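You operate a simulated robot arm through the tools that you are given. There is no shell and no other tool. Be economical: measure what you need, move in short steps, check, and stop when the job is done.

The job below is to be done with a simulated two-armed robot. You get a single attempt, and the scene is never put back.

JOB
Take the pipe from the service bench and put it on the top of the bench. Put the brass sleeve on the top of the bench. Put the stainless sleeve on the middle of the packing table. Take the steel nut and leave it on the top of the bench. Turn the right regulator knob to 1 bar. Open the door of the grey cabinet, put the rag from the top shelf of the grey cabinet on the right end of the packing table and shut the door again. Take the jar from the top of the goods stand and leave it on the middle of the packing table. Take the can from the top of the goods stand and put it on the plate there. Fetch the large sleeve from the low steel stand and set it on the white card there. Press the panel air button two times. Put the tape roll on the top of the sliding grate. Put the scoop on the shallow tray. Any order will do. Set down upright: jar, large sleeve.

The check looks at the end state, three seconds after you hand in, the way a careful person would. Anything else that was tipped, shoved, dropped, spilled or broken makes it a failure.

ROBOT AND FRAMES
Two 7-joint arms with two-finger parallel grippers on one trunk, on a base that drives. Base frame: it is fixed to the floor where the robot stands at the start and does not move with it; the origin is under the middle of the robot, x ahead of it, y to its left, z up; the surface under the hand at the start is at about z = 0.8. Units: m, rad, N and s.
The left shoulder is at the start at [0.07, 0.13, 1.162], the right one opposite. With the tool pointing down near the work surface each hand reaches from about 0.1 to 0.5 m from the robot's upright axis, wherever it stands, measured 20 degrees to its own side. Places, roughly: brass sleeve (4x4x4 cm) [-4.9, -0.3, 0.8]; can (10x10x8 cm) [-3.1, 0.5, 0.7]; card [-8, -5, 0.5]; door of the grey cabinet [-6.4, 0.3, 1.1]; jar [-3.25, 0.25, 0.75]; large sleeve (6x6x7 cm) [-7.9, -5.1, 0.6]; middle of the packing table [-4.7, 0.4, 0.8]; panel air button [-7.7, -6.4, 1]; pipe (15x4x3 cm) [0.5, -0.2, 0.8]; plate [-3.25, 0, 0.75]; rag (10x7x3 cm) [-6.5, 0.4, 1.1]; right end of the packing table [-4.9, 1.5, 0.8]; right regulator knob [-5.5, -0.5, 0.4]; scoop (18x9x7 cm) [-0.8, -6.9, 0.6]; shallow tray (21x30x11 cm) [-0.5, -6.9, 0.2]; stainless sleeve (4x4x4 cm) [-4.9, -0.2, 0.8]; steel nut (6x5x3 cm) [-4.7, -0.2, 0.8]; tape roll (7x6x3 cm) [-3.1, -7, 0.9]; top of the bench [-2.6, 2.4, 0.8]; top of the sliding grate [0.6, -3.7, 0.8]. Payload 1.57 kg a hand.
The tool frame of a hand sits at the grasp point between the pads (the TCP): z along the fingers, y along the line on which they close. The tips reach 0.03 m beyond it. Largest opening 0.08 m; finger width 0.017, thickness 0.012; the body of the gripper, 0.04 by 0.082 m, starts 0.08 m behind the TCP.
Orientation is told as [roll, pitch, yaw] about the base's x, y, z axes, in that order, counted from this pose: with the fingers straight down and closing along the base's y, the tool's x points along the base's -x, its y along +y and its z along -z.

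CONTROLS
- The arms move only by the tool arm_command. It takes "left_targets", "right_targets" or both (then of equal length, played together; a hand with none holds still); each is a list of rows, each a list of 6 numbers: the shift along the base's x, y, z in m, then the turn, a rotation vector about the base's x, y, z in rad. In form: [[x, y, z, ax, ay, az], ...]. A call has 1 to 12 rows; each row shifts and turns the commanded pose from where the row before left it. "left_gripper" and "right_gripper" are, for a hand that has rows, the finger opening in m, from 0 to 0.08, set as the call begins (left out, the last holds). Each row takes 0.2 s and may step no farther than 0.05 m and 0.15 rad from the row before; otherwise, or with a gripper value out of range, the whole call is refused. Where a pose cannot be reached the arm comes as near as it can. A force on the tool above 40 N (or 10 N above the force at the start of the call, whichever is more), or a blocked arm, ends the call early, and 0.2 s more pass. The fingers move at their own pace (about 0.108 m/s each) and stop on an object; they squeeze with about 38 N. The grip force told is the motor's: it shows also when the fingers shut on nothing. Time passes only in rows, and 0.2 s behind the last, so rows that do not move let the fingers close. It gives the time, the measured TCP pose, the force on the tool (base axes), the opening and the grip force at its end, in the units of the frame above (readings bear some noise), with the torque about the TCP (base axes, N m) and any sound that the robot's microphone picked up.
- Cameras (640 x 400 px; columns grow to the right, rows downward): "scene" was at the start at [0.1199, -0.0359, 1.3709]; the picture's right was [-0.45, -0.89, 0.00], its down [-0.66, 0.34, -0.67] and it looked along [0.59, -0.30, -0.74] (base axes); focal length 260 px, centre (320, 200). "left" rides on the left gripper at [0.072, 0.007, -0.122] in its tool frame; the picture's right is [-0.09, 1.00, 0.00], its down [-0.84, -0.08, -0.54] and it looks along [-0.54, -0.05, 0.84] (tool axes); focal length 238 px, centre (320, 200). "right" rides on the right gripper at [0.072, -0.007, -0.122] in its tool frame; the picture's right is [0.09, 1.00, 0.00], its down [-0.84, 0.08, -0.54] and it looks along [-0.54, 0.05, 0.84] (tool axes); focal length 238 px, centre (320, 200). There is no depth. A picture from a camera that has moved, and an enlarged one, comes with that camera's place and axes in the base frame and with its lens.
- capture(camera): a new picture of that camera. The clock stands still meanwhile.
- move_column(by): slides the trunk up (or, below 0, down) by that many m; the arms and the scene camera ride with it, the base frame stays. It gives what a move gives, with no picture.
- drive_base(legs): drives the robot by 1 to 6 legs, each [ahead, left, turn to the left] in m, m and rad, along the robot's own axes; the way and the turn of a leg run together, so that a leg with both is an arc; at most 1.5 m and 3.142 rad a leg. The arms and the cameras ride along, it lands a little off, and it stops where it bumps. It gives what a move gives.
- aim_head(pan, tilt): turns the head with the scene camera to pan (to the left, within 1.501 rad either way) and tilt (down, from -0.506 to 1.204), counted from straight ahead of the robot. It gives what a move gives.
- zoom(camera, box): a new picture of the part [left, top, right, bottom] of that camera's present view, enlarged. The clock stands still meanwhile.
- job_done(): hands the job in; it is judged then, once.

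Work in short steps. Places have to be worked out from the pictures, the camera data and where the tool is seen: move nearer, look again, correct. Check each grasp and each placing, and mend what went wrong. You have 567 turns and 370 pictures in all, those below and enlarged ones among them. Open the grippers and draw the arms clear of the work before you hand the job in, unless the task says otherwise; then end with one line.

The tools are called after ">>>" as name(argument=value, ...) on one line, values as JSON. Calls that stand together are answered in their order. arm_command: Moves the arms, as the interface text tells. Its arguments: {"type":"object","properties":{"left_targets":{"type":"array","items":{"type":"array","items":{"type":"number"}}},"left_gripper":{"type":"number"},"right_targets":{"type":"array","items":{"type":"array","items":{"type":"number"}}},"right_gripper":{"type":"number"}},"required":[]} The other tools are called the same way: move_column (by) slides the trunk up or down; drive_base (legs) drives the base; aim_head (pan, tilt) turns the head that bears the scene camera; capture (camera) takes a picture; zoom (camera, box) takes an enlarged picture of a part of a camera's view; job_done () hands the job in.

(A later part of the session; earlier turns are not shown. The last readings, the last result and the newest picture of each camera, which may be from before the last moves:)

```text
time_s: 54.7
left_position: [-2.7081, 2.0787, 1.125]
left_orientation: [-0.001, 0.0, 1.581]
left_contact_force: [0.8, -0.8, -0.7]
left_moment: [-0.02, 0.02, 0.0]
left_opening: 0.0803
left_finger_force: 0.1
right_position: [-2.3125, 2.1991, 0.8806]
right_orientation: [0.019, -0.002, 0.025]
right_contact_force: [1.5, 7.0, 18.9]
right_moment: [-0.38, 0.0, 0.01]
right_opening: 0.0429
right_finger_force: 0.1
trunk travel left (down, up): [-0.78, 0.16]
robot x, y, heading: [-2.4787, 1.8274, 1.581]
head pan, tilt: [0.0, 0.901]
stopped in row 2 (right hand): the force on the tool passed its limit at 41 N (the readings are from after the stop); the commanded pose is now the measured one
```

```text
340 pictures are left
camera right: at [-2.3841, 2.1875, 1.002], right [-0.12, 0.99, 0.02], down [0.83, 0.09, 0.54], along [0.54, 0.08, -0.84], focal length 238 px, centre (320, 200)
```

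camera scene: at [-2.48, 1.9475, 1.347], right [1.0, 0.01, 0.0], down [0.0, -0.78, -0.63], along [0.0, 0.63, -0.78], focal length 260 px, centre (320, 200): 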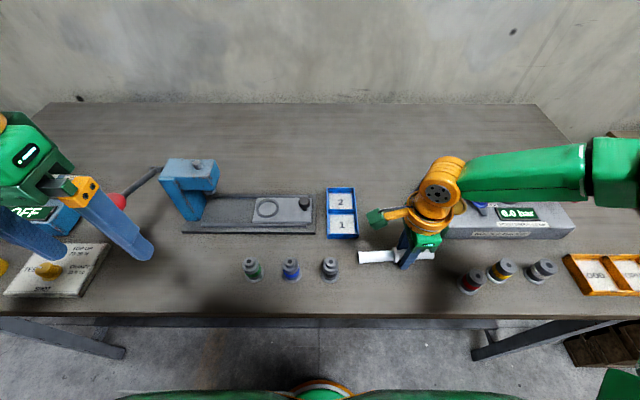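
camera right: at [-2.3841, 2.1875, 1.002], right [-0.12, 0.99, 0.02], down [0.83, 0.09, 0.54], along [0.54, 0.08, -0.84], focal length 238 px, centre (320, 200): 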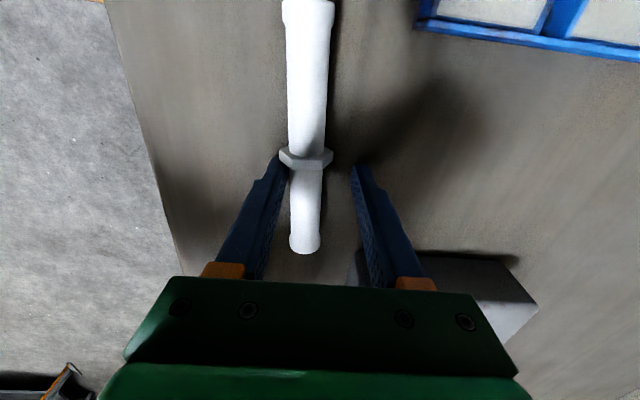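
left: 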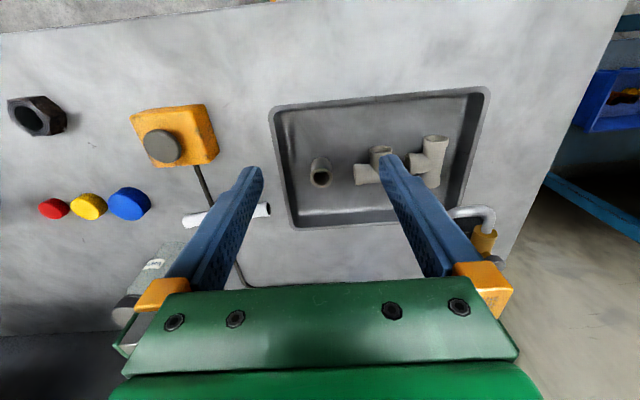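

Released; the pipe lies on the bench. I raise the hand straight up with the trunk.

>>> arm_command(right_targets=[[0, -0.004, 0.01, 0, 0, 0], [0, 0, 0.03, 0, 0, 0], [0, 0, 0.04, 0, 0, 0], [0, 0, 0.05, 0, 0, 0]], right_gripper=0.05)

>>> zoom(camera="scene", box=[300, 170, 600, 350])

```text
time_s: 55.7
left_position: [-2.7089, 2.0779, 1.1255]
left_orientation: [-0.003, 0.0, 1.581]
left_contact_force: [-0.4, -0.3, 0.6]
left_moment: [-0.02, -0.03, 0.01]
left_opening: 0.08
left_finger_force: 0.0
right_position: [-2.3162, 2.1919, 1.0094]
right_orientation: [0.016, -0.004, 0.024]
right_contact_force: [0.6, -0.3, 0.3]
right_moment: [0.03, -0.03, -0.01]
right_opening: 0.0498
right_finger_force: 0.1
trunk travel left (down, up): [-0.78, 0.16]
robot x, y, heading: [-2.4779, 1.832, 1.58]
head pan, tilt: [0.0, 0.901]
```

```text
2.13 times, centred on (450, 260) of scene
camera zoom: at [-2.4794, 1.9532, 1.3463], right [1.0, 0.01, 0.0], down [0.01, -0.78, -0.62], along [0.0, 0.62, -0.78], focal length 555 px, centre (43, 72)
```

zoom: 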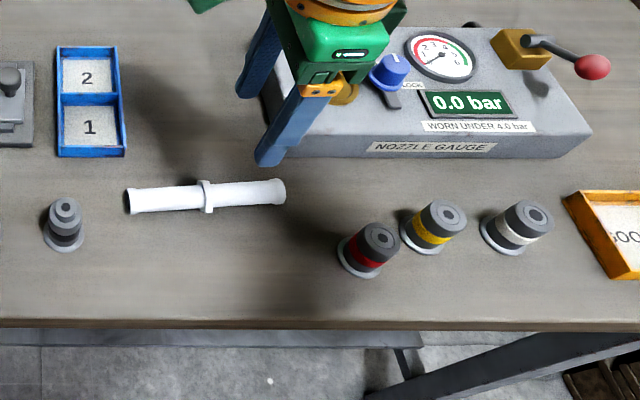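

Pipe is well placed. Now I restore the red nozzle: it is at about (-2.192, 2.133) and its slot should be (-2.199, 2.153). I bring the open hand above it.

>>> arm_command(right_targets=[[0.042, -0.02, 0, 0, 0, 0], [0.042, -0.02, 0, 0, 0, 0], [0.04, -0.019, 0, 0, 0, 0], [0, 0, -0.03, 0, 0, 0], [0, 0, -0.03, 0, 0, 0], [0, 0, 0, 0, 0, 0]], right_gripper=0.075)

>>> capture(camera="right")

>>> zoom(camera="scene", box=[300, 170, 600, 350])

```text
time_s: 57.1
left_position: [-2.7069, 2.0785, 1.1264]
left_orientation: [0.0, -0.002, 1.58]
left_contact_force: [0.8, 1.0, -0.1]
left_moment: [0.02, 0.0, 0.01]
left_opening: 0.08
left_finger_force: 0.1
right_position: [-2.1896, 2.1354, 0.95]
right_orientation: [0.016, -0.001, 0.027]
right_contact_force: [0.6, -0.4, -0.6]
right_moment: [-0.01, 0.04, 0.0]
right_opening: 0.0749
right_finger_force: 0.0
trunk travel left (down, up): [-0.78, 0.16]
robot x, y, heading: [-2.4797, 1.8294, 1.58]
head pan, tilt: [0.0, 0.901]
```

```text
338 pictures are left
camera right: at [-2.2604, 2.1238, 1.0709], right [-0.12, 0.99, 0.02], down [0.83, 0.09, 0.54], along [0.54, 0.08, -0.84], focal length 238 px, centre (320, 200)
```

right: 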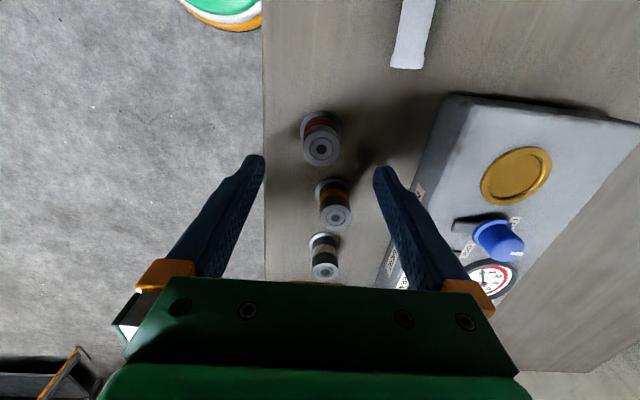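

```text
2.13 times, centred on (450, 260) of scene
camera zoom: at [-2.4786, 1.9538, 1.3463], right [1.0, 0.01, 0.0], down [0.0, -0.78, -0.62], along [0.0, 0.62, -0.78], focal length 555 px, centre (43, 72)
```

zoom: 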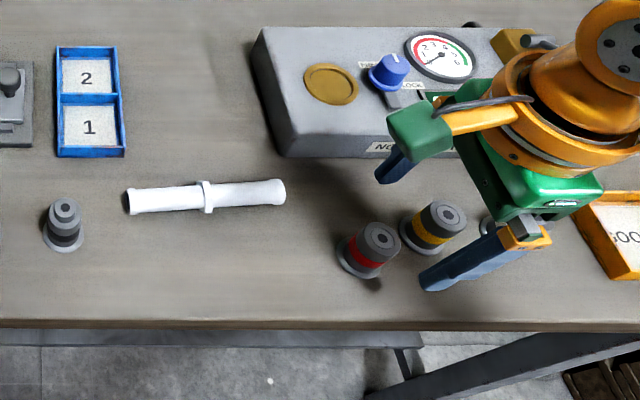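

Both views put the red nozzle at (-2.189, 2.137) and its slot at about (-2.201, 2.158). I lower over it and close gently.

>>> arm_command(right_targets=[[0, 0.001, -0.03, -0.016, 0, 0], [0, 0, -0.03, 0, 0, 0], [0, 0, 0, 0, 0, 0]])

>>> arm_command(right_targets=[[0, 0, 0, 0, 0, 0], [0, 0, 0, 0, 0, 0], [0, 0, 0, 0, 0, 0]], right_gripper=0.02)

>>> capture(camera="right")

```text
time_s: 57.9
left_position: [-2.7067, 2.0781, 1.1259]
left_orientation: [-0.003, -0.001, 1.578]
left_contact_force: [0.1, -0.1, 0.1]
left_moment: [-0.02, 0.0, 0.01]
left_opening: 0.0799
left_finger_force: 0.0
right_position: [-2.1888, 2.1362, 0.89]
right_orientation: [0.0, -0.002, 0.025]
right_contact_force: [-0.6, 0.5, 0.4]
right_moment: [-0.02, 0.01, 0.0]
right_opening: 0.075
right_finger_force: 0.1
trunk travel left (down, up): [-0.78, 0.16]
robot x, y, heading: [-2.4784, 1.8258, 1.575]
head pan, tilt: [0.0, 0.901]
```

```text
time_s: 58.7
left_position: [-2.7063, 2.0776, 1.1252]
left_orientation: [0.002, -0.001, 1.58]
left_contact_force: [-0.1, 0.3, 0.4]
left_moment: [-0.01, -0.01, -0.01]
left_opening: 0.08
left_finger_force: 0.0
right_position: [-2.1897, 2.1367, 0.889]
right_orientation: [0.0, 0.0, 0.024]
right_contact_force: [-0.4, 0.0, 0.7]
right_moment: [0.01, -0.02, 0.04]
right_opening: 0.0291
right_finger_force: 38.0
trunk travel left (down, up): [-0.78, 0.16]
robot x, y, heading: [-2.4789, 1.8285, 1.575]
head pan, tilt: [0.0, 0.901]
```

```text
336 pictures are left
camera right: at [-2.2604, 2.128, 1.011], right [-0.12, 0.99, 0.0], down [0.83, 0.1, 0.54], along [0.54, 0.06, -0.84], focal length 238 px, centre (320, 200)
```

right: 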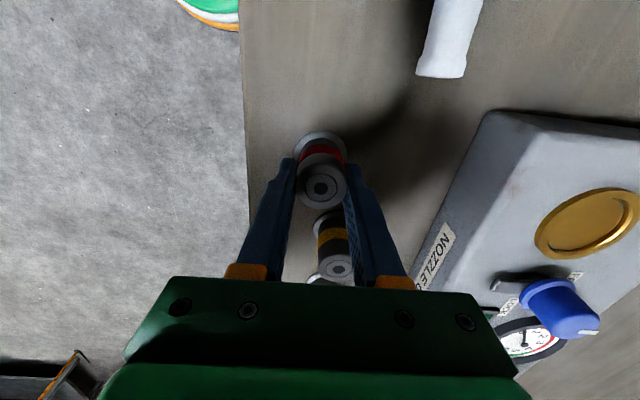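

Gripped at 29 mm. I lift 5 mm, shift by (-0.012, +0.021), set down and release.

>>> arm_command(right_targets=[[0, 0, 0.006, 0, 0, 0], [-0.006, 0.011, 0, 0, 0, 0], [-0.006, 0.0105, 0, 0, 0, 0], [0, 0, 0, 0, 0, 0], [0, 0, -0.005, 0, 0, 0], [0, 0, 0, 0, 0, 0]])

>>> arm_command(right_targets=[[0, 0, 0, 0, 0, 0], [0, 0, 0, 0, 0, 0], [0, 0, 0.03, 0, 0, 0], [0, 0, 0.04, 0, 0, 0], [0, 0, 0.05, 0, 0, 0], [0.04, -0.03, 0, 0, 0, 0], [0.04, -0.03, 0, 0, 0, 0]], right_gripper=0.07)

>>> zoom(camera="scene", box=[300, 170, 600, 350])

```text
time_s: 60.1
left_position: [-2.7067, 2.0796, 1.1253]
left_orientation: [-0.002, 0.001, 1.579]
left_contact_force: [-0.4, 0.4, 0.2]
left_moment: [0.02, -0.01, 0.01]
left_opening: 0.0798
left_finger_force: 0.1
right_position: [-2.1988, 2.1582, 0.8915]
right_orientation: [-0.001, 0.0, 0.024]
right_contact_force: [1.6, -0.3, -2.1]
right_moment: [0.01, -0.03, 0.02]
right_opening: 0.0286
right_finger_force: 37.4
trunk travel left (down, up): [-0.78, 0.16]
robot x, y, heading: [-2.4769, 1.8317, 1.571]
head pan, tilt: [0.0, 0.901]
```

```text
time_s: 61.7
left_position: [-2.7042, 2.0749, 1.1268]
left_orientation: [0.0, -0.002, 1.578]
left_contact_force: [0.7, -0.2, 1.0]
left_moment: [-0.01, -0.02, -0.03]
left_opening: 0.08
left_finger_force: 0.2
right_position: [-2.1181, 2.0953, 1.0135]
right_orientation: [-0.001, 0.003, 0.027]
right_contact_force: [-0.5, -0.8, 0.4]
right_moment: [0.01, 0.0, 0.02]
right_opening: 0.0698
right_finger_force: 0.0
trunk travel left (down, up): [-0.78, 0.16]
robot x, y, heading: [-2.4812, 1.8285, 1.573]
head pan, tilt: [0.0, 0.901]
```

```text
2.13 times, centred on (450, 260) of scene
camera zoom: at [-2.4764, 1.9523, 1.3465], right [1.0, 0.01, 0.0], down [0.0, -0.78, -0.62], along [-0.01, 0.62, -0.78], focal length 555 px, centre (43, 72)
```

zoom: 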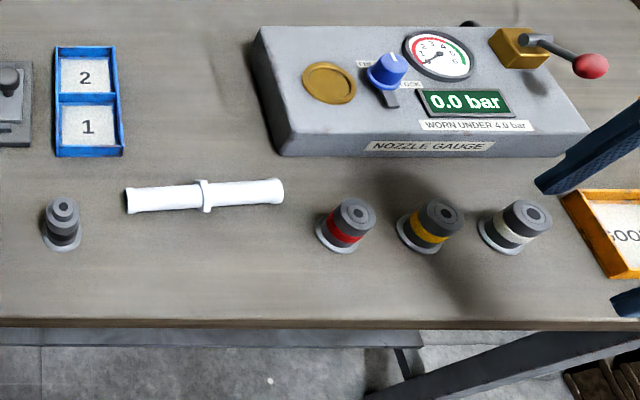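

The red nozzle is back in line. I back off, reset the right wrist, and turn towards the goods stand to look.

>>> drive_base(legs=[[-0.5, 0, 0]])

>>> arm_command(right_targets=[[-0.01, 0, 0.01, 0, 0, 0.15], [-0.01, 0, 0.01, 0, 0, 0.15], [-0.01, 0, 0.01, 0, 0, 0.15], [-0.01, 0, 0.01, 0, 0, 0.15], [-0.01, 0, 0.01, 0, 0, 0.15], [-0.01, 0, 0.01, 0, 0, 0.15], [-0.01, 0, 0.01, 0, 0, 0.15], [-0.01, 0, 0.01, 0, 0, 0.15], [0, 0, 0.01, 0, 0, 0.15], [0, 0, 0.01, 0, 0, 0.15]])

>>> drive_base(legs=[[0, 0, 2.4]])

>>> aim_head(pan=0.0, tilt=0.45)

>>> capture(camera="scene")

```text
time_s: 64.7
left_position: [-2.704, 1.5835, 1.1251]
left_orientation: [0.002, 0.0, 1.577]
left_contact_force: [0.1, -0.1, -0.4]
left_moment: [0.01, -0.01, 0.01]
left_opening: 0.0801
left_finger_force: 0.0
right_position: [-2.1162, 1.6004, 1.0144]
right_orientation: [-0.003, -0.004, 0.022]
right_contact_force: [0.5, -0.3, 0.6]
right_moment: [-0.02, 0.06, -0.01]
right_opening: 0.07
right_finger_force: 0.1
trunk travel left (down, up): [-0.78, 0.16]
robot x, y, heading: [-2.4712, 1.33, 1.572]
head pan, tilt: [0.0, 0.901]
```

```text
time_s: 66.9
left_position: [-2.7041, 1.5817, 1.126]
left_orientation: [0.001, 0.0, 1.576]
left_contact_force: [-0.8, -0.7, -0.6]
left_moment: [-0.01, 0.01, 0.01]
left_opening: 0.0801
left_finger_force: 0.0
right_position: [-2.1959, 1.5998, 1.1153]
right_orientation: [0.001, 0.001, 1.524]
right_contact_force: [-1.0, 0.3, 0.1]
right_moment: [-0.02, -0.01, -0.02]
right_opening: 0.0697
right_finger_force: 0.1
trunk travel left (down, up): [-0.78, 0.16]
robot x, y, heading: [-2.4774, 1.3298, 1.572]
head pan, tilt: [0.0, 0.901]
```

```text
time_s: 73.0
left_position: [-2.4729, 0.9929, 1.1268]
left_orientation: [0.001, 0.002, -2.297]
left_contact_force: [0.1, -0.7, -0.2]
left_moment: [-0.02, 0.0, 0.01]
left_opening: 0.08
left_finger_force: 0.0
right_position: [-2.863, 1.3193, 1.1147]
right_orientation: [0.001, -0.001, -2.353]
right_contact_force: [-0.6, -0.3, 0.3]
right_moment: [0.01, 0.02, 0.04]
right_opening: 0.0699
right_finger_force: 0.1
trunk travel left (down, up): [-0.78, 0.16]
robot x, y, heading: [-2.476, 1.3337, -2.295]
head pan, tilt: [0.0, 0.901]
```

```text
time_s: 73.9
left_position: [-2.4723, 0.9927, 1.126]
left_orientation: [0.001, 0.0, -2.297]
left_contact_force: [-0.5, 1.1, 0.5]
left_moment: [-0.01, 0.02, -0.01]
left_opening: 0.0801
left_finger_force: 0.1
right_position: [-2.8619, 1.3191, 1.1146]
right_orientation: [0.001, -0.002, -2.354]
right_contact_force: [0.6, 1.0, 0.3]
right_moment: [-0.01, -0.02, -0.01]
right_opening: 0.07
right_finger_force: 0.0
trunk travel left (down, up): [-0.78, 0.16]
robot x, y, heading: [-2.4734, 1.3325, -2.305]
head pan, tilt: [0.0, 0.45]
```

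```text
334 pictures are left
camera scene: at [-2.5701, 1.2257, 1.3845], right [-0.75, 0.67, 0.0], down [0.29, 0.33, -0.9], along [-0.6, -0.67, -0.44], focal length 260 px, centre (320, 200)
```

scene: 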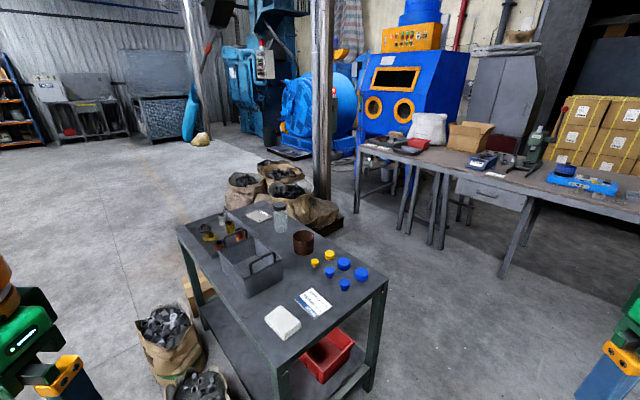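

I see the goods stand: x about -3.25…-2.77, y up to 0.85, with can, jar and plate near its far long side, and a 1 m gap to the packing table. I go round by (-3.6, 1.3), then face down that gap.

>>> drive_base(legs=[[0, 0, -0.837], [1.18, 0, 0], [0, 0, 1.571]])

>>> aim_head(pan=0.0, tilt=0.6)

>>> capture(camera="scene")

```text
time_s: 85.8
left_position: [-3.4274, 1.076, 1.1256]
left_orientation: [-0.001, -0.001, -1.58]
left_contact_force: [-0.1, 0.1, -0.2]
left_moment: [0.02, 0.0, 0.02]
left_opening: 0.0798
left_finger_force: 0.1
right_position: [-3.9348, 1.0639, 1.1141]
right_orientation: [0.001, -0.003, -1.631]
right_contact_force: [-0.2, 0.3, 0.2]
right_moment: [-0.02, -0.01, 0.03]
right_opening: 0.0699
right_finger_force: 0.1
trunk travel left (down, up): [-0.78, 0.16]
robot x, y, heading: [-3.6529, 1.3291, -1.578]
head pan, tilt: [0.0, 0.45]
```

```text
time_s: 86.5
left_position: [-3.4269, 1.0758, 1.1251]
left_orientation: [-0.001, 0.0, -1.577]
left_contact_force: [-0.4, 0.7, 0.8]
left_moment: [0.05, 0.01, 0.03]
left_opening: 0.08
left_finger_force: 0.2
right_position: [-3.9349, 1.0644, 1.1142]
right_orientation: [0.001, -0.001, -1.632]
right_contact_force: [0.5, 0.3, 0.0]
right_moment: [0.0, -0.01, 0.02]
right_opening: 0.0701
right_finger_force: 0.1
trunk travel left (down, up): [-0.78, 0.16]
robot x, y, heading: [-3.6506, 1.3252, -1.58]
head pan, tilt: [0.0, 0.6]
```

```text
333 pictures are left
camera scene: at [-3.6545, 1.1901, 1.3711], right [-1.0, 0.01, 0.0], down [0.01, 0.56, -0.83], along [-0.01, -0.83, -0.56], focal length 260 px, centre (320, 200)
```

scene: 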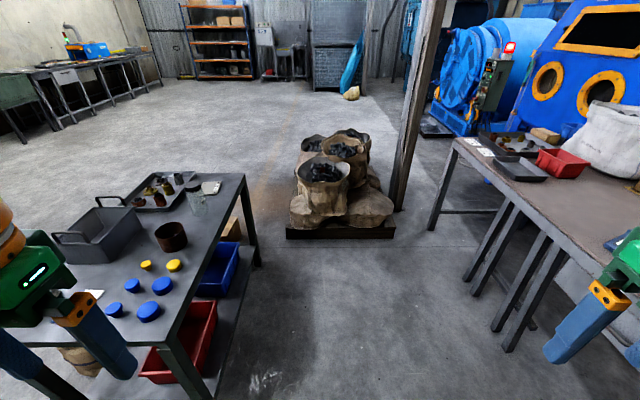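

The gap is clear; can is at about (-3.127, 0.50), jar (-3.134, 0.29), plate (-3.125, 0.075), stand edge x ≈ -3.31. I drive to y ≈ 0.33 and turn to face the stand.

>>> drive_base(legs=[[1.02, 0, 0], [0, 0, 1.578]])

>>> aim_head(pan=0.0, tilt=0.9)

>>> capture(camera="scene")

```text
time_s: 95.7
left_position: [-3.406, 0.5388, 1.1272]
left_orientation: [0.0, 0.001, 0.017]
left_contact_force: [-0.4, -0.3, 0.3]
left_moment: [-0.02, -0.02, -0.02]
left_opening: 0.0803
left_finger_force: 0.1
right_position: [-3.3822, 0.0315, 1.1153]
right_orientation: [0.001, -0.002, -0.038]
right_contact_force: [0.1, 0.3, 0.6]
right_moment: [0.01, 0.0, -0.01]
right_opening: 0.0702
right_finger_force: 0.0
trunk travel left (down, up): [-0.78, 0.16]
robot x, y, heading: [-3.6515, 0.3095, 0.018]
head pan, tilt: [0.0, 0.6]
```

```text
time_s: 96.5
left_position: [-3.4051, 0.5379, 1.1265]
left_orientation: [-0.003, 0.0, 0.018]
left_contact_force: [0.3, -0.2, 0.2]
left_moment: [0.02, -0.03, 0.0]
left_opening: 0.0801
left_finger_force: 0.0
right_position: [-3.3817, 0.0305, 1.1152]
right_orientation: [0.0, 0.0, -0.036]
right_contact_force: [0.0, 0.3, -0.2]
right_moment: [0.01, -0.01, 0.03]
right_opening: 0.0702
right_finger_force: 0.1
trunk travel left (down, up): [-0.78, 0.16]
robot x, y, heading: [-3.6542, 0.3067, 0.021]
head pan, tilt: [0.0, 0.901]
```

```text
332 pictures are left
camera scene: at [-3.5281, 0.3082, 1.3463], right [0.02, -1.0, 0.0], down [-0.78, -0.01, -0.62], along [0.62, 0.01, -0.78], focal length 260 px, centre (320, 200)
```

scene: 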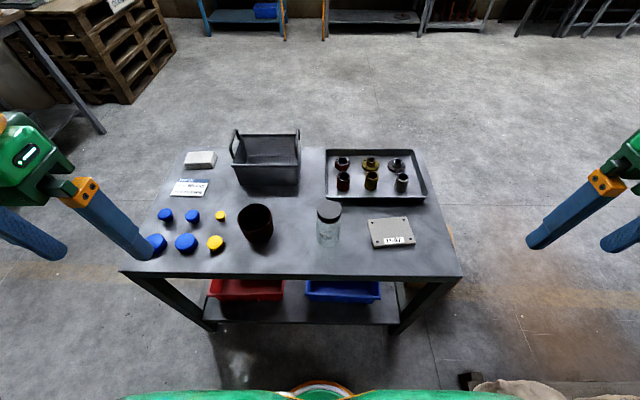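

I zoom in on the three objects for exact positions.

>>> zoom(camera="scene", box=[220, 180, 460, 290])

```text
2.67 times, centred on (340, 235) of scene
camera zoom: at [-3.5281, 0.3082, 1.3463], right [0.02, -1.0, 0.0], down [-0.78, -0.01, -0.62], along [0.62, 0.01, -0.78], focal length 694 px, centre (267, 107)
```

zoom: 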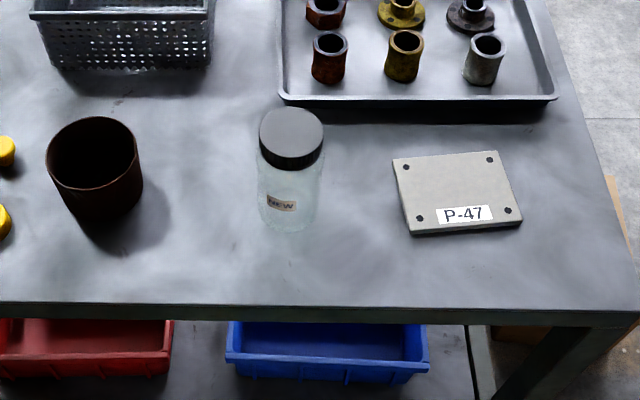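

Objects located: jar ≈ (-3.143, 0.289), plate ≈ (-3.108, 0.098), can ≈ (-3.11, 0.503), stand top near z 0.67. I drive 0.18 m closer, lower the trunk 0.15 and look with the wrist cameras.

>>> drive_base(legs=[[0.18, 0, 0]])

>>> move_column(by=-0.15)

>>> arm_command(right_targets=[[0, 0.045, 0, 0, 0, 0], [0, 0.045, 0, 0, 0, 0], [0, 0.045, 0, 0, 0, 0], [0, 0.045, 0, 0, 0, 0], [-0.03, 0.03, 0, 0, 0, 0.036]], right_gripper=0.08)

>>> capture(camera="right")

>>> capture(camera="scene")

```text
time_s: 98.0
left_position: [-3.2324, 0.5418, 1.1257]
left_orientation: [0.0, -0.004, 0.019]
left_contact_force: [-0.1, -1.2, 0.7]
left_moment: [0.0, -0.03, 0.01]
left_opening: 0.0801
left_finger_force: 0.2
right_position: [-3.206, 0.0352, 1.1142]
right_orientation: [0.0, -0.003, -0.036]
right_contact_force: [-0.1, 0.2, -0.9]
right_moment: [0.0, -0.03, -0.01]
right_opening: 0.0699
right_finger_force: 0.1
trunk travel left (down, up): [-0.78, 0.16]
robot x, y, heading: [-3.4688, 0.3082, 0.026]
head pan, tilt: [0.0, 0.901]
```

```text
time_s: 99.7
left_position: [-3.2276, 0.5414, 0.9746]
left_orientation: [-0.003, 0.001, 0.019]
left_contact_force: [0.4, -0.1, -0.8]
left_moment: [0.03, 0.01, 0.0]
left_opening: 0.0799
left_finger_force: 0.1
right_position: [-3.2017, 0.0352, 0.9646]
right_orientation: [0.0, -0.002, -0.034]
right_contact_force: [0.5, -0.4, -0.6]
right_moment: [-0.01, 0.03, -0.04]
right_opening: 0.07
right_finger_force: 0.1
trunk travel left (down, up): [-0.63, 0.31]
robot x, y, heading: [-3.475, 0.3105, 0.02]
head pan, tilt: [0.0, 0.901]
```

```text
time_s: 100.9
left_position: [-3.2304, 0.5418, 0.9757]
left_orientation: [-0.002, -0.003, 0.019]
left_contact_force: [-0.2, -0.2, 0.3]
left_moment: [0.01, -0.05, 0.0]
left_opening: 0.0802
left_finger_force: 0.1
right_position: [-3.2335, 0.2087, 0.975]
right_orientation: [-0.001, -0.002, 0.001]
right_contact_force: [-0.8, -0.3, 0.9]
right_moment: [0.03, -0.04, 0.0]
right_opening: 0.0797
right_finger_force: 0.1
right hand out of reach, approached as far as the arm can: row 5
trunk travel left (down, up): [-0.63, 0.31]
robot x, y, heading: [-3.4751, 0.3106, 0.02]
head pan, tilt: [0.0, 0.901]
```

```text
330 pictures are left
camera right: at [-3.3058, 0.2013, 1.0966], right [-0.09, 1.0, 0.0], down [0.83, 0.08, 0.54], along [0.54, 0.05, -0.84], focal length 238 px, centre (320, 200)
```

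right: 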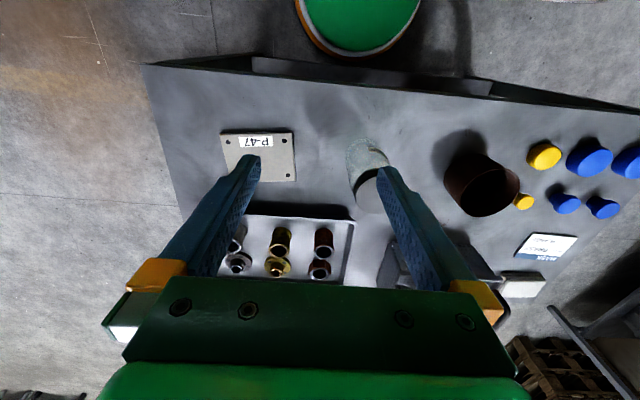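

```text
329 pictures are left
camera scene: at [-3.352, 0.3105, 1.1965], right [0.02, -1.0, 0.0], down [-0.78, -0.01, -0.62], along [0.62, 0.01, -0.78], focal length 260 px, centre (320, 200)
```

scene: 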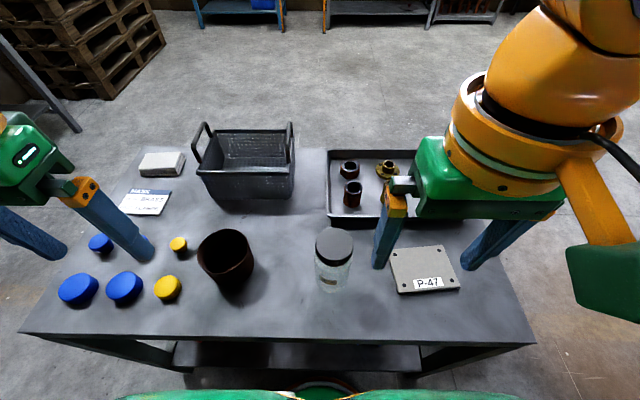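

Triangulating: jar (-3.141, 0.290) lid top z ≈ 0.805, can rim (-3.142, 0.483, 0.777), plate (-3.14, 0.113), surface ≈ 0.70. I sidestep left 0.1 m so the right hand reaches the jar comfortably.

>>> drive_base(legs=[[0, 0.1, 0]])

>>> arm_command(right_targets=[[0.045, -0.01, 0, 0, 0, 0], [0.045, -0.01, 0, 0, 0, 0], [0, 0, 0, 0, 0, 0]], right_gripper=0.08)

>>> capture(camera="right")

```text
time_s: 102.1
left_position: [-3.2303, 0.6418, 0.9754]
left_orientation: [-0.002, 0.0, 0.018]
left_contact_force: [0.0, 0.0, -1.0]
left_moment: [0.0, 0.01, -0.03]
left_opening: 0.0801
left_finger_force: 0.1
right_position: [-3.235, 0.3089, 0.9749]
right_orientation: [-0.002, 0.0, 0.002]
right_contact_force: [-0.3, 0.2, -0.6]
right_moment: [-0.04, -0.02, -0.01]
right_opening: 0.08
right_finger_force: 0.1
trunk travel left (down, up): [-0.63, 0.31]
robot x, y, heading: [-3.4799, 0.4137, 0.018]
head pan, tilt: [0.0, 0.901]
```

```text
time_s: 102.9
left_position: [-3.2302, 0.6438, 0.9763]
left_orientation: [-0.001, -0.001, 0.016]
left_contact_force: [-0.2, -0.2, -0.3]
left_moment: [-0.02, -0.01, -0.02]
left_opening: 0.08
left_finger_force: 0.0
right_position: [-3.1425, 0.2894, 0.9771]
right_orientation: [0.003, -0.003, -0.006]
right_contact_force: [-1.2, 0.1, -0.4]
right_moment: [-0.01, -0.02, 0.0]
right_opening: 0.0798
right_finger_force: 0.1
trunk travel left (down, up): [-0.63, 0.31]
robot x, y, heading: [-3.4771, 0.4155, 0.017]
head pan, tilt: [0.0, 0.901]
```

```text
328 pictures are left
camera right: at [-3.2156, 0.2828, 1.0988], right [-0.09, 1.0, 0.0], down [0.84, 0.07, 0.55], along [0.54, 0.05, -0.84], focal length 238 px, centre (320, 200)
```

right: 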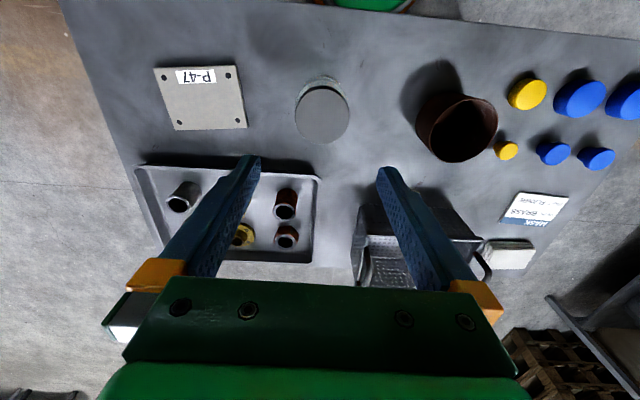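

Jar lid centred at about (-3.147, 0.292), 6.3 cm wide. I centre and descend in two stages to z ≈ 0.765.

>>> arm_command(right_targets=[[-0.004, 0.002, -0.04, 0, 0, 0], [0, 0, -0.04, 0, 0, 0], [0, 0, -0.04, 0, 0, 0], [0, 0, 0, 0, 0, 0]])

>>> capture(camera="right")

```text
time_s: 103.9
left_position: [-3.2307, 0.6425, 0.9761]
left_orientation: [-0.003, 0.001, 0.018]
left_contact_force: [0.1, 0.6, 0.2]
left_moment: [0.04, -0.02, 0.05]
left_opening: 0.0799
left_finger_force: 0.1
right_position: [-3.1487, 0.2923, 0.8549]
right_orientation: [0.0, 0.0, -0.001]
right_contact_force: [0.3, -0.8, 0.5]
right_moment: [-0.02, -0.02, 0.03]
right_opening: 0.0801
right_finger_force: 0.0
trunk travel left (down, up): [-0.63, 0.31]
robot x, y, heading: [-3.4782, 0.4127, 0.022]
head pan, tilt: [0.0, 0.901]
```

```text
327 pictures are left
camera right: at [-3.2207, 0.2848, 0.9762], right [-0.09, 1.0, 0.0], down [0.84, 0.08, 0.54], along [0.54, 0.05, -0.84], focal length 238 px, centre (320, 200)
```

right: 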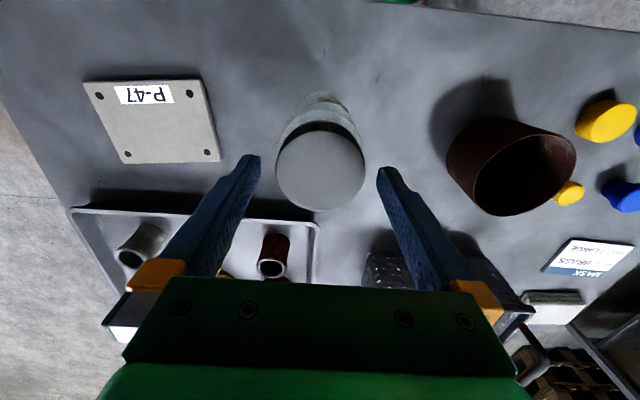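

Centred between the fingers. I shift 6 mm ahead and descend the rest, then close.

>>> arm_command(right_targets=[[0.006, 0, -0.02, 0, 0, 0], [0, 0, -0.035, 0, 0, 0], [0, 0, -0.033, 0, 0, 0], [0, 0, 0, 0, 0, 0]])

>>> arm_command(right_targets=[[0, 0, 0, 0, 0, 0], [0, 0, 0, 0, 0, 0], [0, 0, 0, 0, 0, 0]], right_gripper=0.05)

>>> capture(camera="right")

```text
time_s: 104.9
left_position: [-3.2294, 0.6442, 0.9752]
left_orientation: [-0.001, 0.0, 0.019]
left_contact_force: [-0.9, 0.6, 0.2]
left_moment: [0.0, 0.0, -0.01]
left_opening: 0.0802
left_finger_force: 0.0
right_position: [-3.1407, 0.2916, 0.7675]
right_orientation: [-0.001, -0.003, 0.0]
right_contact_force: [0.3, -0.4, -0.9]
right_moment: [0.01, 0.01, 0.04]
right_opening: 0.0801
right_finger_force: 0.0
trunk travel left (down, up): [-0.63, 0.31]
robot x, y, heading: [-3.4786, 0.4109, 0.018]
head pan, tilt: [0.0, 0.901]
```

```text
time_s: 105.7
left_position: [-3.2287, 0.6436, 0.976]
left_orientation: [0.0, 0.0, 0.021]
left_contact_force: [-1.1, 0.2, -0.1]
left_moment: [-0.01, 0.0, 0.02]
left_opening: 0.0799
left_finger_force: 0.1
right_position: [-3.1413, 0.2922, 0.7687]
right_orientation: [0.001, 0.0, 0.0]
right_contact_force: [-1.7, 0.0, 0.0]
right_moment: [-0.02, 0.0, 0.02]
right_opening: 0.063
right_finger_force: 37.9
trunk travel left (down, up): [-0.63, 0.31]
robot x, y, heading: [-3.4821, 0.406, 0.019]
head pan, tilt: [0.0, 0.901]
```

```text
326 pictures are left
camera right: at [-3.2131, 0.2853, 0.89], right [-0.09, 1.0, 0.0], down [0.84, 0.08, 0.54], along [0.54, 0.05, -0.84], focal length 238 px, centre (320, 200)
```

right: 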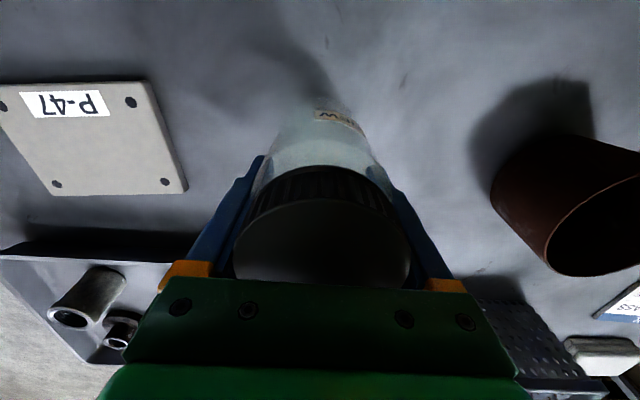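

The jar is gripped (63 mm). I lift it 20 cm straight and check, then hold it aside to the right.

>>> arm_command(right_targets=[[0, 0, 0.02, 0, 0, 0], [0, 0, 0.04, 0, 0, 0], [0, 0, 0.05, 0, 0, 0], [0, 0, 0.05, 0, 0, 0], [0, 0, 0.04, 0, 0, 0], [-0.02, -0.045, 0, 0, 0, 0], [-0.02, -0.045, 0, 0, 0, 0], [-0.02, -0.045, 0, 0, 0, 0], [-0.02, -0.04, 0, 0, 0, 0]])

>>> capture(camera="scene")

```text
time_s: 107.7
left_position: [-3.2298, 0.6409, 0.9774]
left_orientation: [0.0, -0.001, 0.018]
left_contact_force: [0.4, 0.2, 0.2]
left_moment: [0.0, 0.0, -0.01]
left_opening: 0.0797
left_finger_force: 0.0
right_position: [-3.2258, 0.1156, 0.9634]
right_orientation: [0.002, 0.0, 0.001]
right_contact_force: [-0.6, 0.3, -1.9]
right_moment: [0.02, -0.01, 0.03]
right_opening: 0.0628
right_finger_force: 38.7
trunk travel left (down, up): [-0.63, 0.31]
robot x, y, heading: [-3.4757, 0.4099, 0.015]
head pan, tilt: [0.0, 0.901]
```

```text
325 pictures are left
camera scene: at [-3.3528, 0.4115, 1.1964], right [0.02, -1.0, 0.0], down [-0.78, -0.01, -0.62], along [0.62, 0.01, -0.78], focal length 260 px, centre (320, 200)
```

scene: 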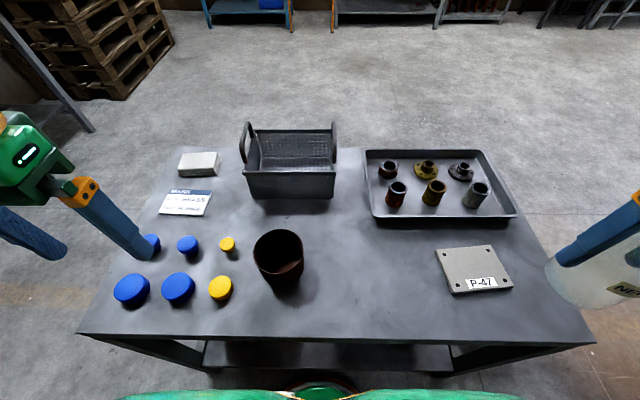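

The jar is held aside. Now the left hand goes over the can's left wall, around (-3.138, 0.527), opened to 5 cm.

>>> arm_command(left_targets=[[0.03, -0.038, 0, 0, 0, 0], [0.03, -0.038, 0, 0, 0, 0], [0.032, -0.038, 0, 0, 0, -0.018], [0, 0, -0.04, 0, 0, 0], [0, 0, -0.04, 0, 0, 0], [0, 0, 0, 0, 0, 0]], left_gripper=0.05)

>>> capture(camera="left")

>>> capture(camera="scene")

```text
time_s: 109.1
left_position: [-3.1374, 0.5299, 0.8952]
left_orientation: [0.001, -0.005, 0.0]
left_contact_force: [0.9, 0.3, 0.8]
left_moment: [0.02, 0.02, 0.03]
left_opening: 0.0499
left_finger_force: 0.0
right_position: [-3.2229, 0.1168, 0.9649]
right_orientation: [0.0, 0.0, -0.001]
right_contact_force: [0.0, 0.6, -1.2]
right_moment: [-0.01, -0.04, 0.01]
right_opening: 0.0629
right_finger_force: 38.1
trunk travel left (down, up): [-0.63, 0.31]
robot x, y, heading: [-3.4758, 0.4124, 0.016]
head pan, tilt: [0.0, 0.901]
```

```text
324 pictures are left
camera left: at [-3.2116, 0.5382, 1.0169], right [0.09, 1.0, 0.0], down [0.84, -0.08, 0.54], along [0.54, -0.05, -0.84], focal length 238 px, centre (320, 200)
```

left: 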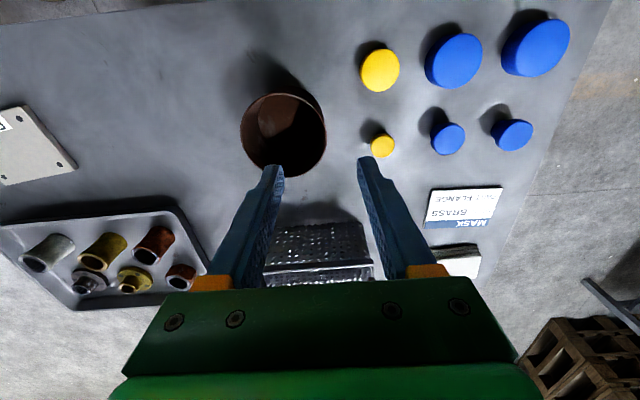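

```text
323 pictures are left
camera scene: at [-3.3518, 0.4128, 1.1962], right [0.02, -1.0, 0.0], down [-0.78, -0.01, -0.62], along [0.62, 0.01, -0.78], focal length 260 px, centre (320, 200)
```

scene: 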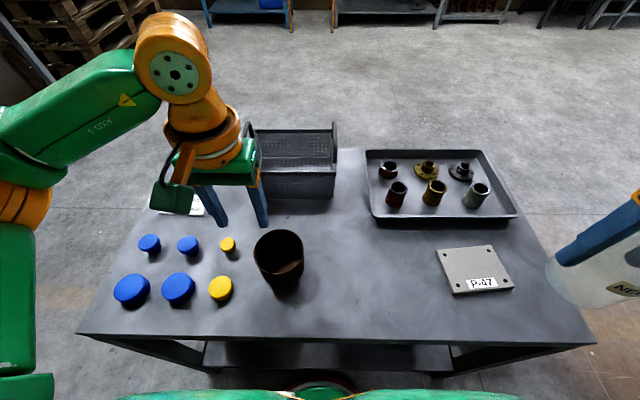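

The can's left wall lies at y ≈ 0.536, x ≈ -3.132. I shift the hand by 6 mm and descend partway to check.

>>> arm_command(left_targets=[[0.005, 0.006, -0.03, 0, 0, 0], [0, 0, -0.03, 0, 0, 0], [0, 0, 0, 0, 0, 0]])

>>> capture(camera="left")

```text
time_s: 109.9
left_position: [-3.1339, 0.5382, 0.8346]
left_orientation: [0.0, -0.001, 0.0]
left_contact_force: [-0.1, -0.4, 0.1]
left_moment: [0.0, 0.02, -0.04]
left_opening: 0.0501
left_finger_force: 0.1
right_position: [-3.2242, 0.117, 0.9649]
right_orientation: [0.0, -0.002, -0.001]
right_contact_force: [0.1, 0.7, -0.2]
right_moment: [0.02, -0.04, -0.02]
right_opening: 0.0627
right_finger_force: 38.0
trunk travel left (down, up): [-0.63, 0.31]
robot x, y, heading: [-3.4791, 0.4133, 0.019]
head pan, tilt: [0.0, 0.901]
```

```text
322 pictures are left
camera left: at [-3.2074, 0.5455, 0.9571], right [0.09, 1.0, 0.0], down [0.84, -0.08, 0.54], along [0.54, -0.05, -0.84], focal length 238 px, centre (320, 200)
```

left: 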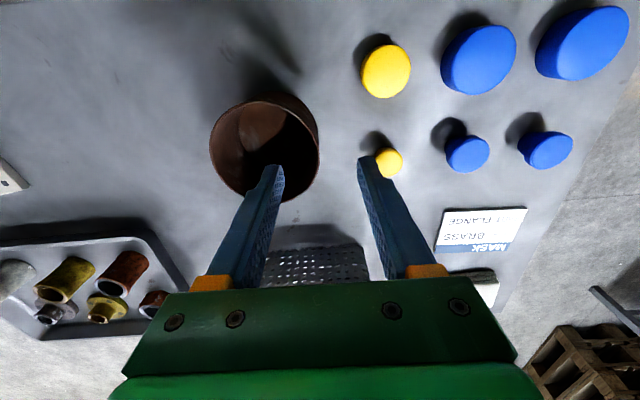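

The rim is at z ≈ 0.743, wall at y ≈ 0.538. I descend to z ≈ 0.727 with one finger inside and close.

>>> arm_command(left_targets=[[0, 0, -0.03, 0, 0, 0], [0, 0, -0.03, 0, 0, 0], [0, 0, -0.03, 0, 0, 0], [0, 0, -0.017, 0, 0, 0], [0, 0, 0, 0, 0, 0]])

>>> capture(camera="left")

```text
time_s: 110.9
left_position: [-3.1357, 0.5355, 0.7333]
left_orientation: [-0.008, -0.007, -0.001]
left_contact_force: [-6.7, 1.1, 17.3]
left_moment: [-0.41, 0.39, -0.2]
left_opening: 0.0499
left_finger_force: 0.1
right_position: [-3.2261, 0.1159, 0.965]
right_orientation: [0.0, -0.003, 0.001]
right_contact_force: [0.2, 0.9, -1.4]
right_moment: [-0.04, 0.01, 0.0]
right_opening: 0.0627
right_finger_force: 38.4
trunk travel left (down, up): [-0.63, 0.31]
robot x, y, heading: [-3.4759, 0.4124, 0.02]
head pan, tilt: [0.0, 0.901]
stopped in row 5 (left hand): the force on the tool passed its limit at 49 N (the readings are from after the stop); the commanded pose is now the measured one
```

```text
321 pictures are left
camera left: at [-3.2107, 0.5442, 0.8551], right [0.09, 1.0, -0.01], down [0.83, -0.07, 0.55], along [0.55, -0.06, -0.84], focal length 238 px, centre (320, 200)
```

left: 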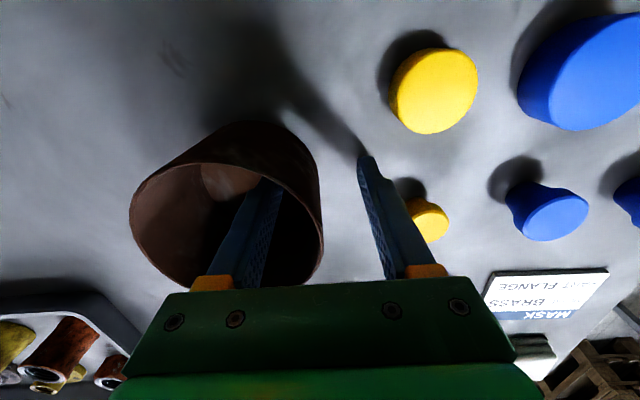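

The tip touched the stand (surface ≈ 0.70). I raise 6 mm and close on the wall.

>>> arm_command(left_targets=[[0, 0.002, 0.008, 0.008, 0.007, 0], [0, 0, 0, 0, 0, 0]])

>>> arm_command(left_targets=[[0, 0, 0, 0, 0, 0], [0, 0, 0, 0, 0, 0], [0, 0, 0, 0, 0, 0]], left_gripper=0.0)

>>> capture(camera="left")

```text
time_s: 111.5
left_position: [-3.1342, 0.5395, 0.7388]
left_orientation: [0.001, 0.003, 0.0]
left_contact_force: [0.3, -0.8, -0.4]
left_moment: [0.01, 0.0, -0.02]
left_opening: 0.0501
left_finger_force: 0.1
right_position: [-3.2234, 0.1171, 0.9647]
right_orientation: [-0.001, -0.001, -0.001]
right_contact_force: [1.2, -0.6, -1.8]
right_moment: [0.02, 0.0, -0.03]
right_opening: 0.0629
right_finger_force: 38.6
trunk travel left (down, up): [-0.63, 0.31]
robot x, y, heading: [-3.4796, 0.409, 0.018]
head pan, tilt: [0.0, 0.901]
```

```text
time_s: 112.3
left_position: [-3.1361, 0.5372, 0.7405]
left_orientation: [0.002, -0.001, -0.001]
left_contact_force: [-0.1, -2.0, 19.4]
left_moment: [-1.68, -0.09, -0.05]
left_opening: 0.0056
left_finger_force: 25.9
right_position: [-3.2252, 0.1162, 0.9653]
right_orientation: [0.0, -0.003, 0.001]
right_contact_force: [-0.2, -0.5, -1.8]
right_moment: [0.03, -0.01, -0.01]
right_opening: 0.0624
right_finger_force: 38.2
trunk travel left (down, up): [-0.63, 0.31]
robot x, y, heading: [-3.4732, 0.4101, 0.019]
head pan, tilt: [0.0, 0.901]
```

```text
320 pictures are left
camera left: at [-3.2097, 0.5448, 0.8628], right [0.09, 1.0, 0.0], down [0.84, -0.08, 0.54], along [0.54, -0.05, -0.84], focal length 238 px, centre (320, 200)
```

left: 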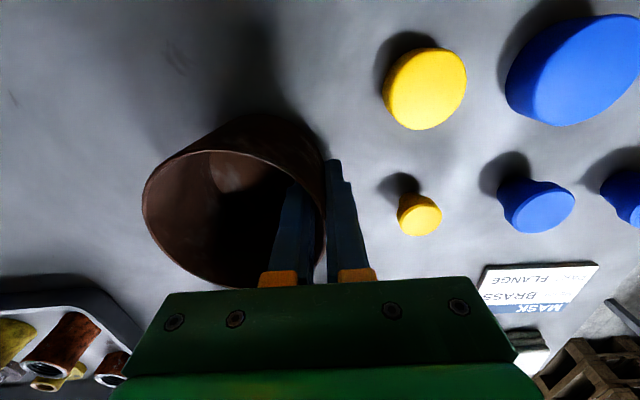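

Wall gripped (5.6 mm). I lift 6 cm and look.

>>> arm_command(left_targets=[[0, 0, 0.01, 0, 0, 0], [0, 0, 0.02, 0, 0, 0], [0, 0, 0.03, 0, 0, 0], [0, 0, 0, 0, 0, 0]])

>>> capture(camera="scene")

>>> capture(camera="left")

```text
time_s: 113.3
left_position: [-3.1336, 0.5382, 0.8]
left_orientation: [0.002, 0.003, 0.0]
left_contact_force: [-0.1, 0.5, -1.9]
left_moment: [0.08, 0.01, -0.02]
left_opening: 0.0052
left_finger_force: 25.7
right_position: [-3.2221, 0.1161, 0.965]
right_orientation: [0.0, 0.0, 0.0]
right_contact_force: [-0.6, -0.3, -2.3]
right_moment: [0.01, -0.02, -0.01]
right_opening: 0.0627
right_finger_force: 38.2
trunk travel left (down, up): [-0.63, 0.31]
robot x, y, heading: [-3.4769, 0.41, 0.018]
head pan, tilt: [0.0, 0.901]
```

```text
319 pictures are left
camera scene: at [-3.351, 0.4136, 1.1961], right [0.02, -1.0, 0.0], down [-0.78, -0.01, -0.62], along [0.62, 0.01, -0.78], focal length 260 px, centre (320, 200)
```

scene: 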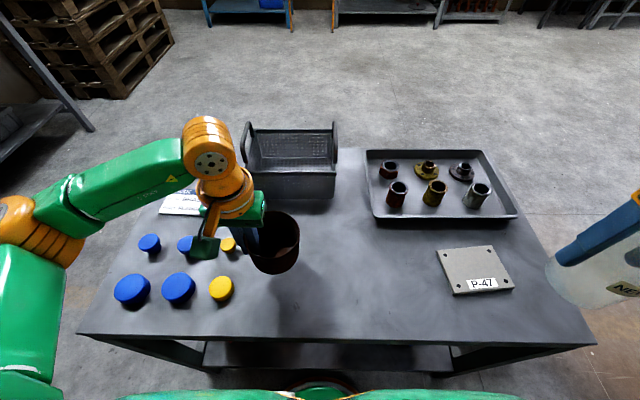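

```text
318 pictures are left
camera left: at [-3.2067, 0.5458, 0.9219], right [0.09, 1.0, 0.0], down [0.84, -0.08, 0.54], along [0.54, -0.05, -0.84], focal length 238 px, centre (320, 200)
```

left: 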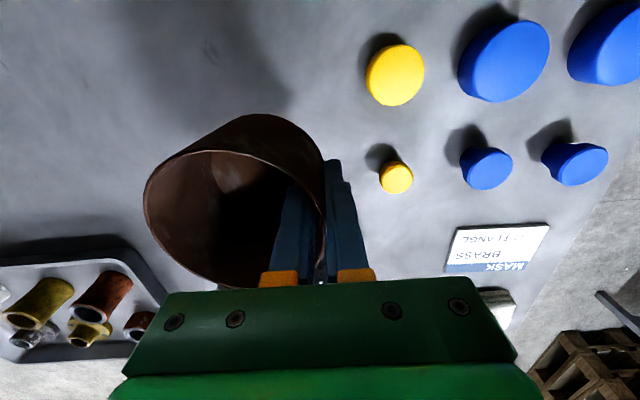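

The can hangs upright. I raise it to clear and sidestep the base 0.30 m right towards the plate at (-3.137, 0.115).

>>> arm_command(left_targets=[[0, 0, 0.04, 0, 0, 0], [0, 0, 0.04, 0, 0, 0]])

>>> drive_base(legs=[[0, -0.3, 0]])

>>> capture(camera="scene")

```text
time_s: 113.9
left_position: [-3.1354, 0.5368, 0.8767]
left_orientation: [0.006, 0.004, -0.001]
left_contact_force: [-0.6, -0.3, -1.7]
left_moment: [0.08, -0.01, -0.01]
left_opening: 0.0052
left_finger_force: 25.9
right_position: [-3.2233, 0.117, 0.9649]
right_orientation: [0.0, -0.001, -0.001]
right_contact_force: [0.1, -0.8, -1.8]
right_moment: [0.0, -0.01, -0.01]
right_opening: 0.0631
right_finger_force: 37.5
trunk travel left (down, up): [-0.63, 0.31]
robot x, y, heading: [-3.4803, 0.4131, 0.018]
head pan, tilt: [0.0, 0.901]
```

```text
time_s: 116.0
left_position: [-3.1273, 0.2324, 0.8756]
left_orientation: [0.002, 0.001, 0.0]
left_contact_force: [0.0, 0.2, -1.7]
left_moment: [0.05, 0.02, 0.02]
left_opening: 0.0054
left_finger_force: 25.9
right_position: [-3.2175, -0.1874, 0.9653]
right_orientation: [-0.001, -0.001, 0.001]
right_contact_force: [0.5, -0.5, -1.1]
right_moment: [0.0, -0.01, 0.04]
right_opening: 0.0624
right_finger_force: 37.9
trunk travel left (down, up): [-0.63, 0.31]
robot x, y, heading: [-3.4695, 0.1032, 0.018]
head pan, tilt: [0.0, 0.901]
```

```text
317 pictures are left
camera scene: at [-3.3456, 0.1084, 1.1962], right [0.02, -1.0, 0.0], down [-0.78, -0.01, -0.62], along [0.62, 0.01, -0.78], focal length 260 px, centre (320, 200)
```

scene: 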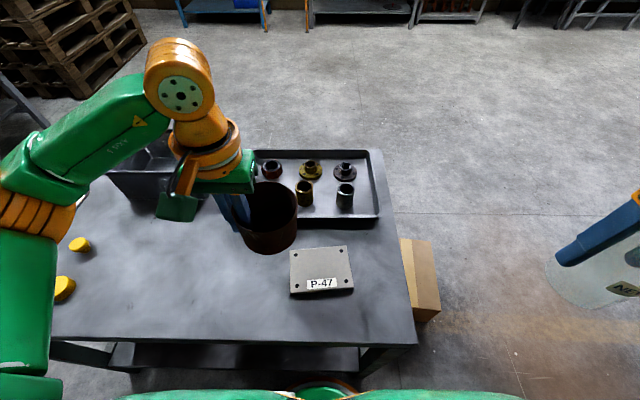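

Plate centre (-3.137, 0.111). I move the left hand to (-3.137, 0.162) at height and check.

>>> arm_command(left_targets=[[-0.005, -0.035, 0, 0, 0, 0], [-0.005, -0.035, 0, 0, 0, 0], [0, 0, 0, 0, 0, 0]])

>>> capture(camera="left")

>>> capture(camera="scene")

```text
time_s: 116.8
left_position: [-3.1401, 0.162, 0.8772]
left_orientation: [0.003, 0.003, 0.0]
left_contact_force: [-0.3, -0.3, -2.0]
left_moment: [0.06, 0.01, 0.0]
left_opening: 0.0054
left_finger_force: 25.6
right_position: [-3.217, -0.1877, 0.9656]
right_orientation: [0.0, 0.0, 0.003]
right_contact_force: [-0.2, -1.3, -1.5]
right_moment: [0.02, 0.01, -0.02]
right_opening: 0.0626
right_finger_force: 37.6
trunk travel left (down, up): [-0.63, 0.31]
robot x, y, heading: [-3.4706, 0.1018, 0.017]
head pan, tilt: [0.0, 0.901]
```

```text
316 pictures are left
camera left: at [-3.2128, 0.1692, 0.9983], right [0.09, 1.0, 0.0], down [0.84, -0.08, 0.54], along [0.54, -0.05, -0.84], focal length 238 px, centre (320, 200)
```

left: 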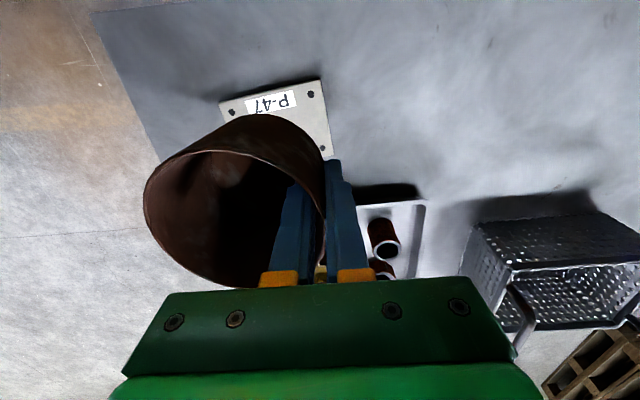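

```text
315 pictures are left
camera scene: at [-3.3456, 0.1085, 1.1962], right [0.02, -1.0, 0.0], down [-0.78, -0.01, -0.62], along [0.62, 0.01, -0.78], focal length 260 px, centre (320, 200)
```

scene: 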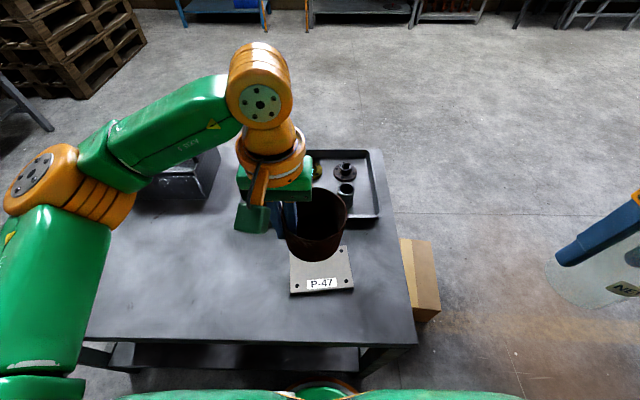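

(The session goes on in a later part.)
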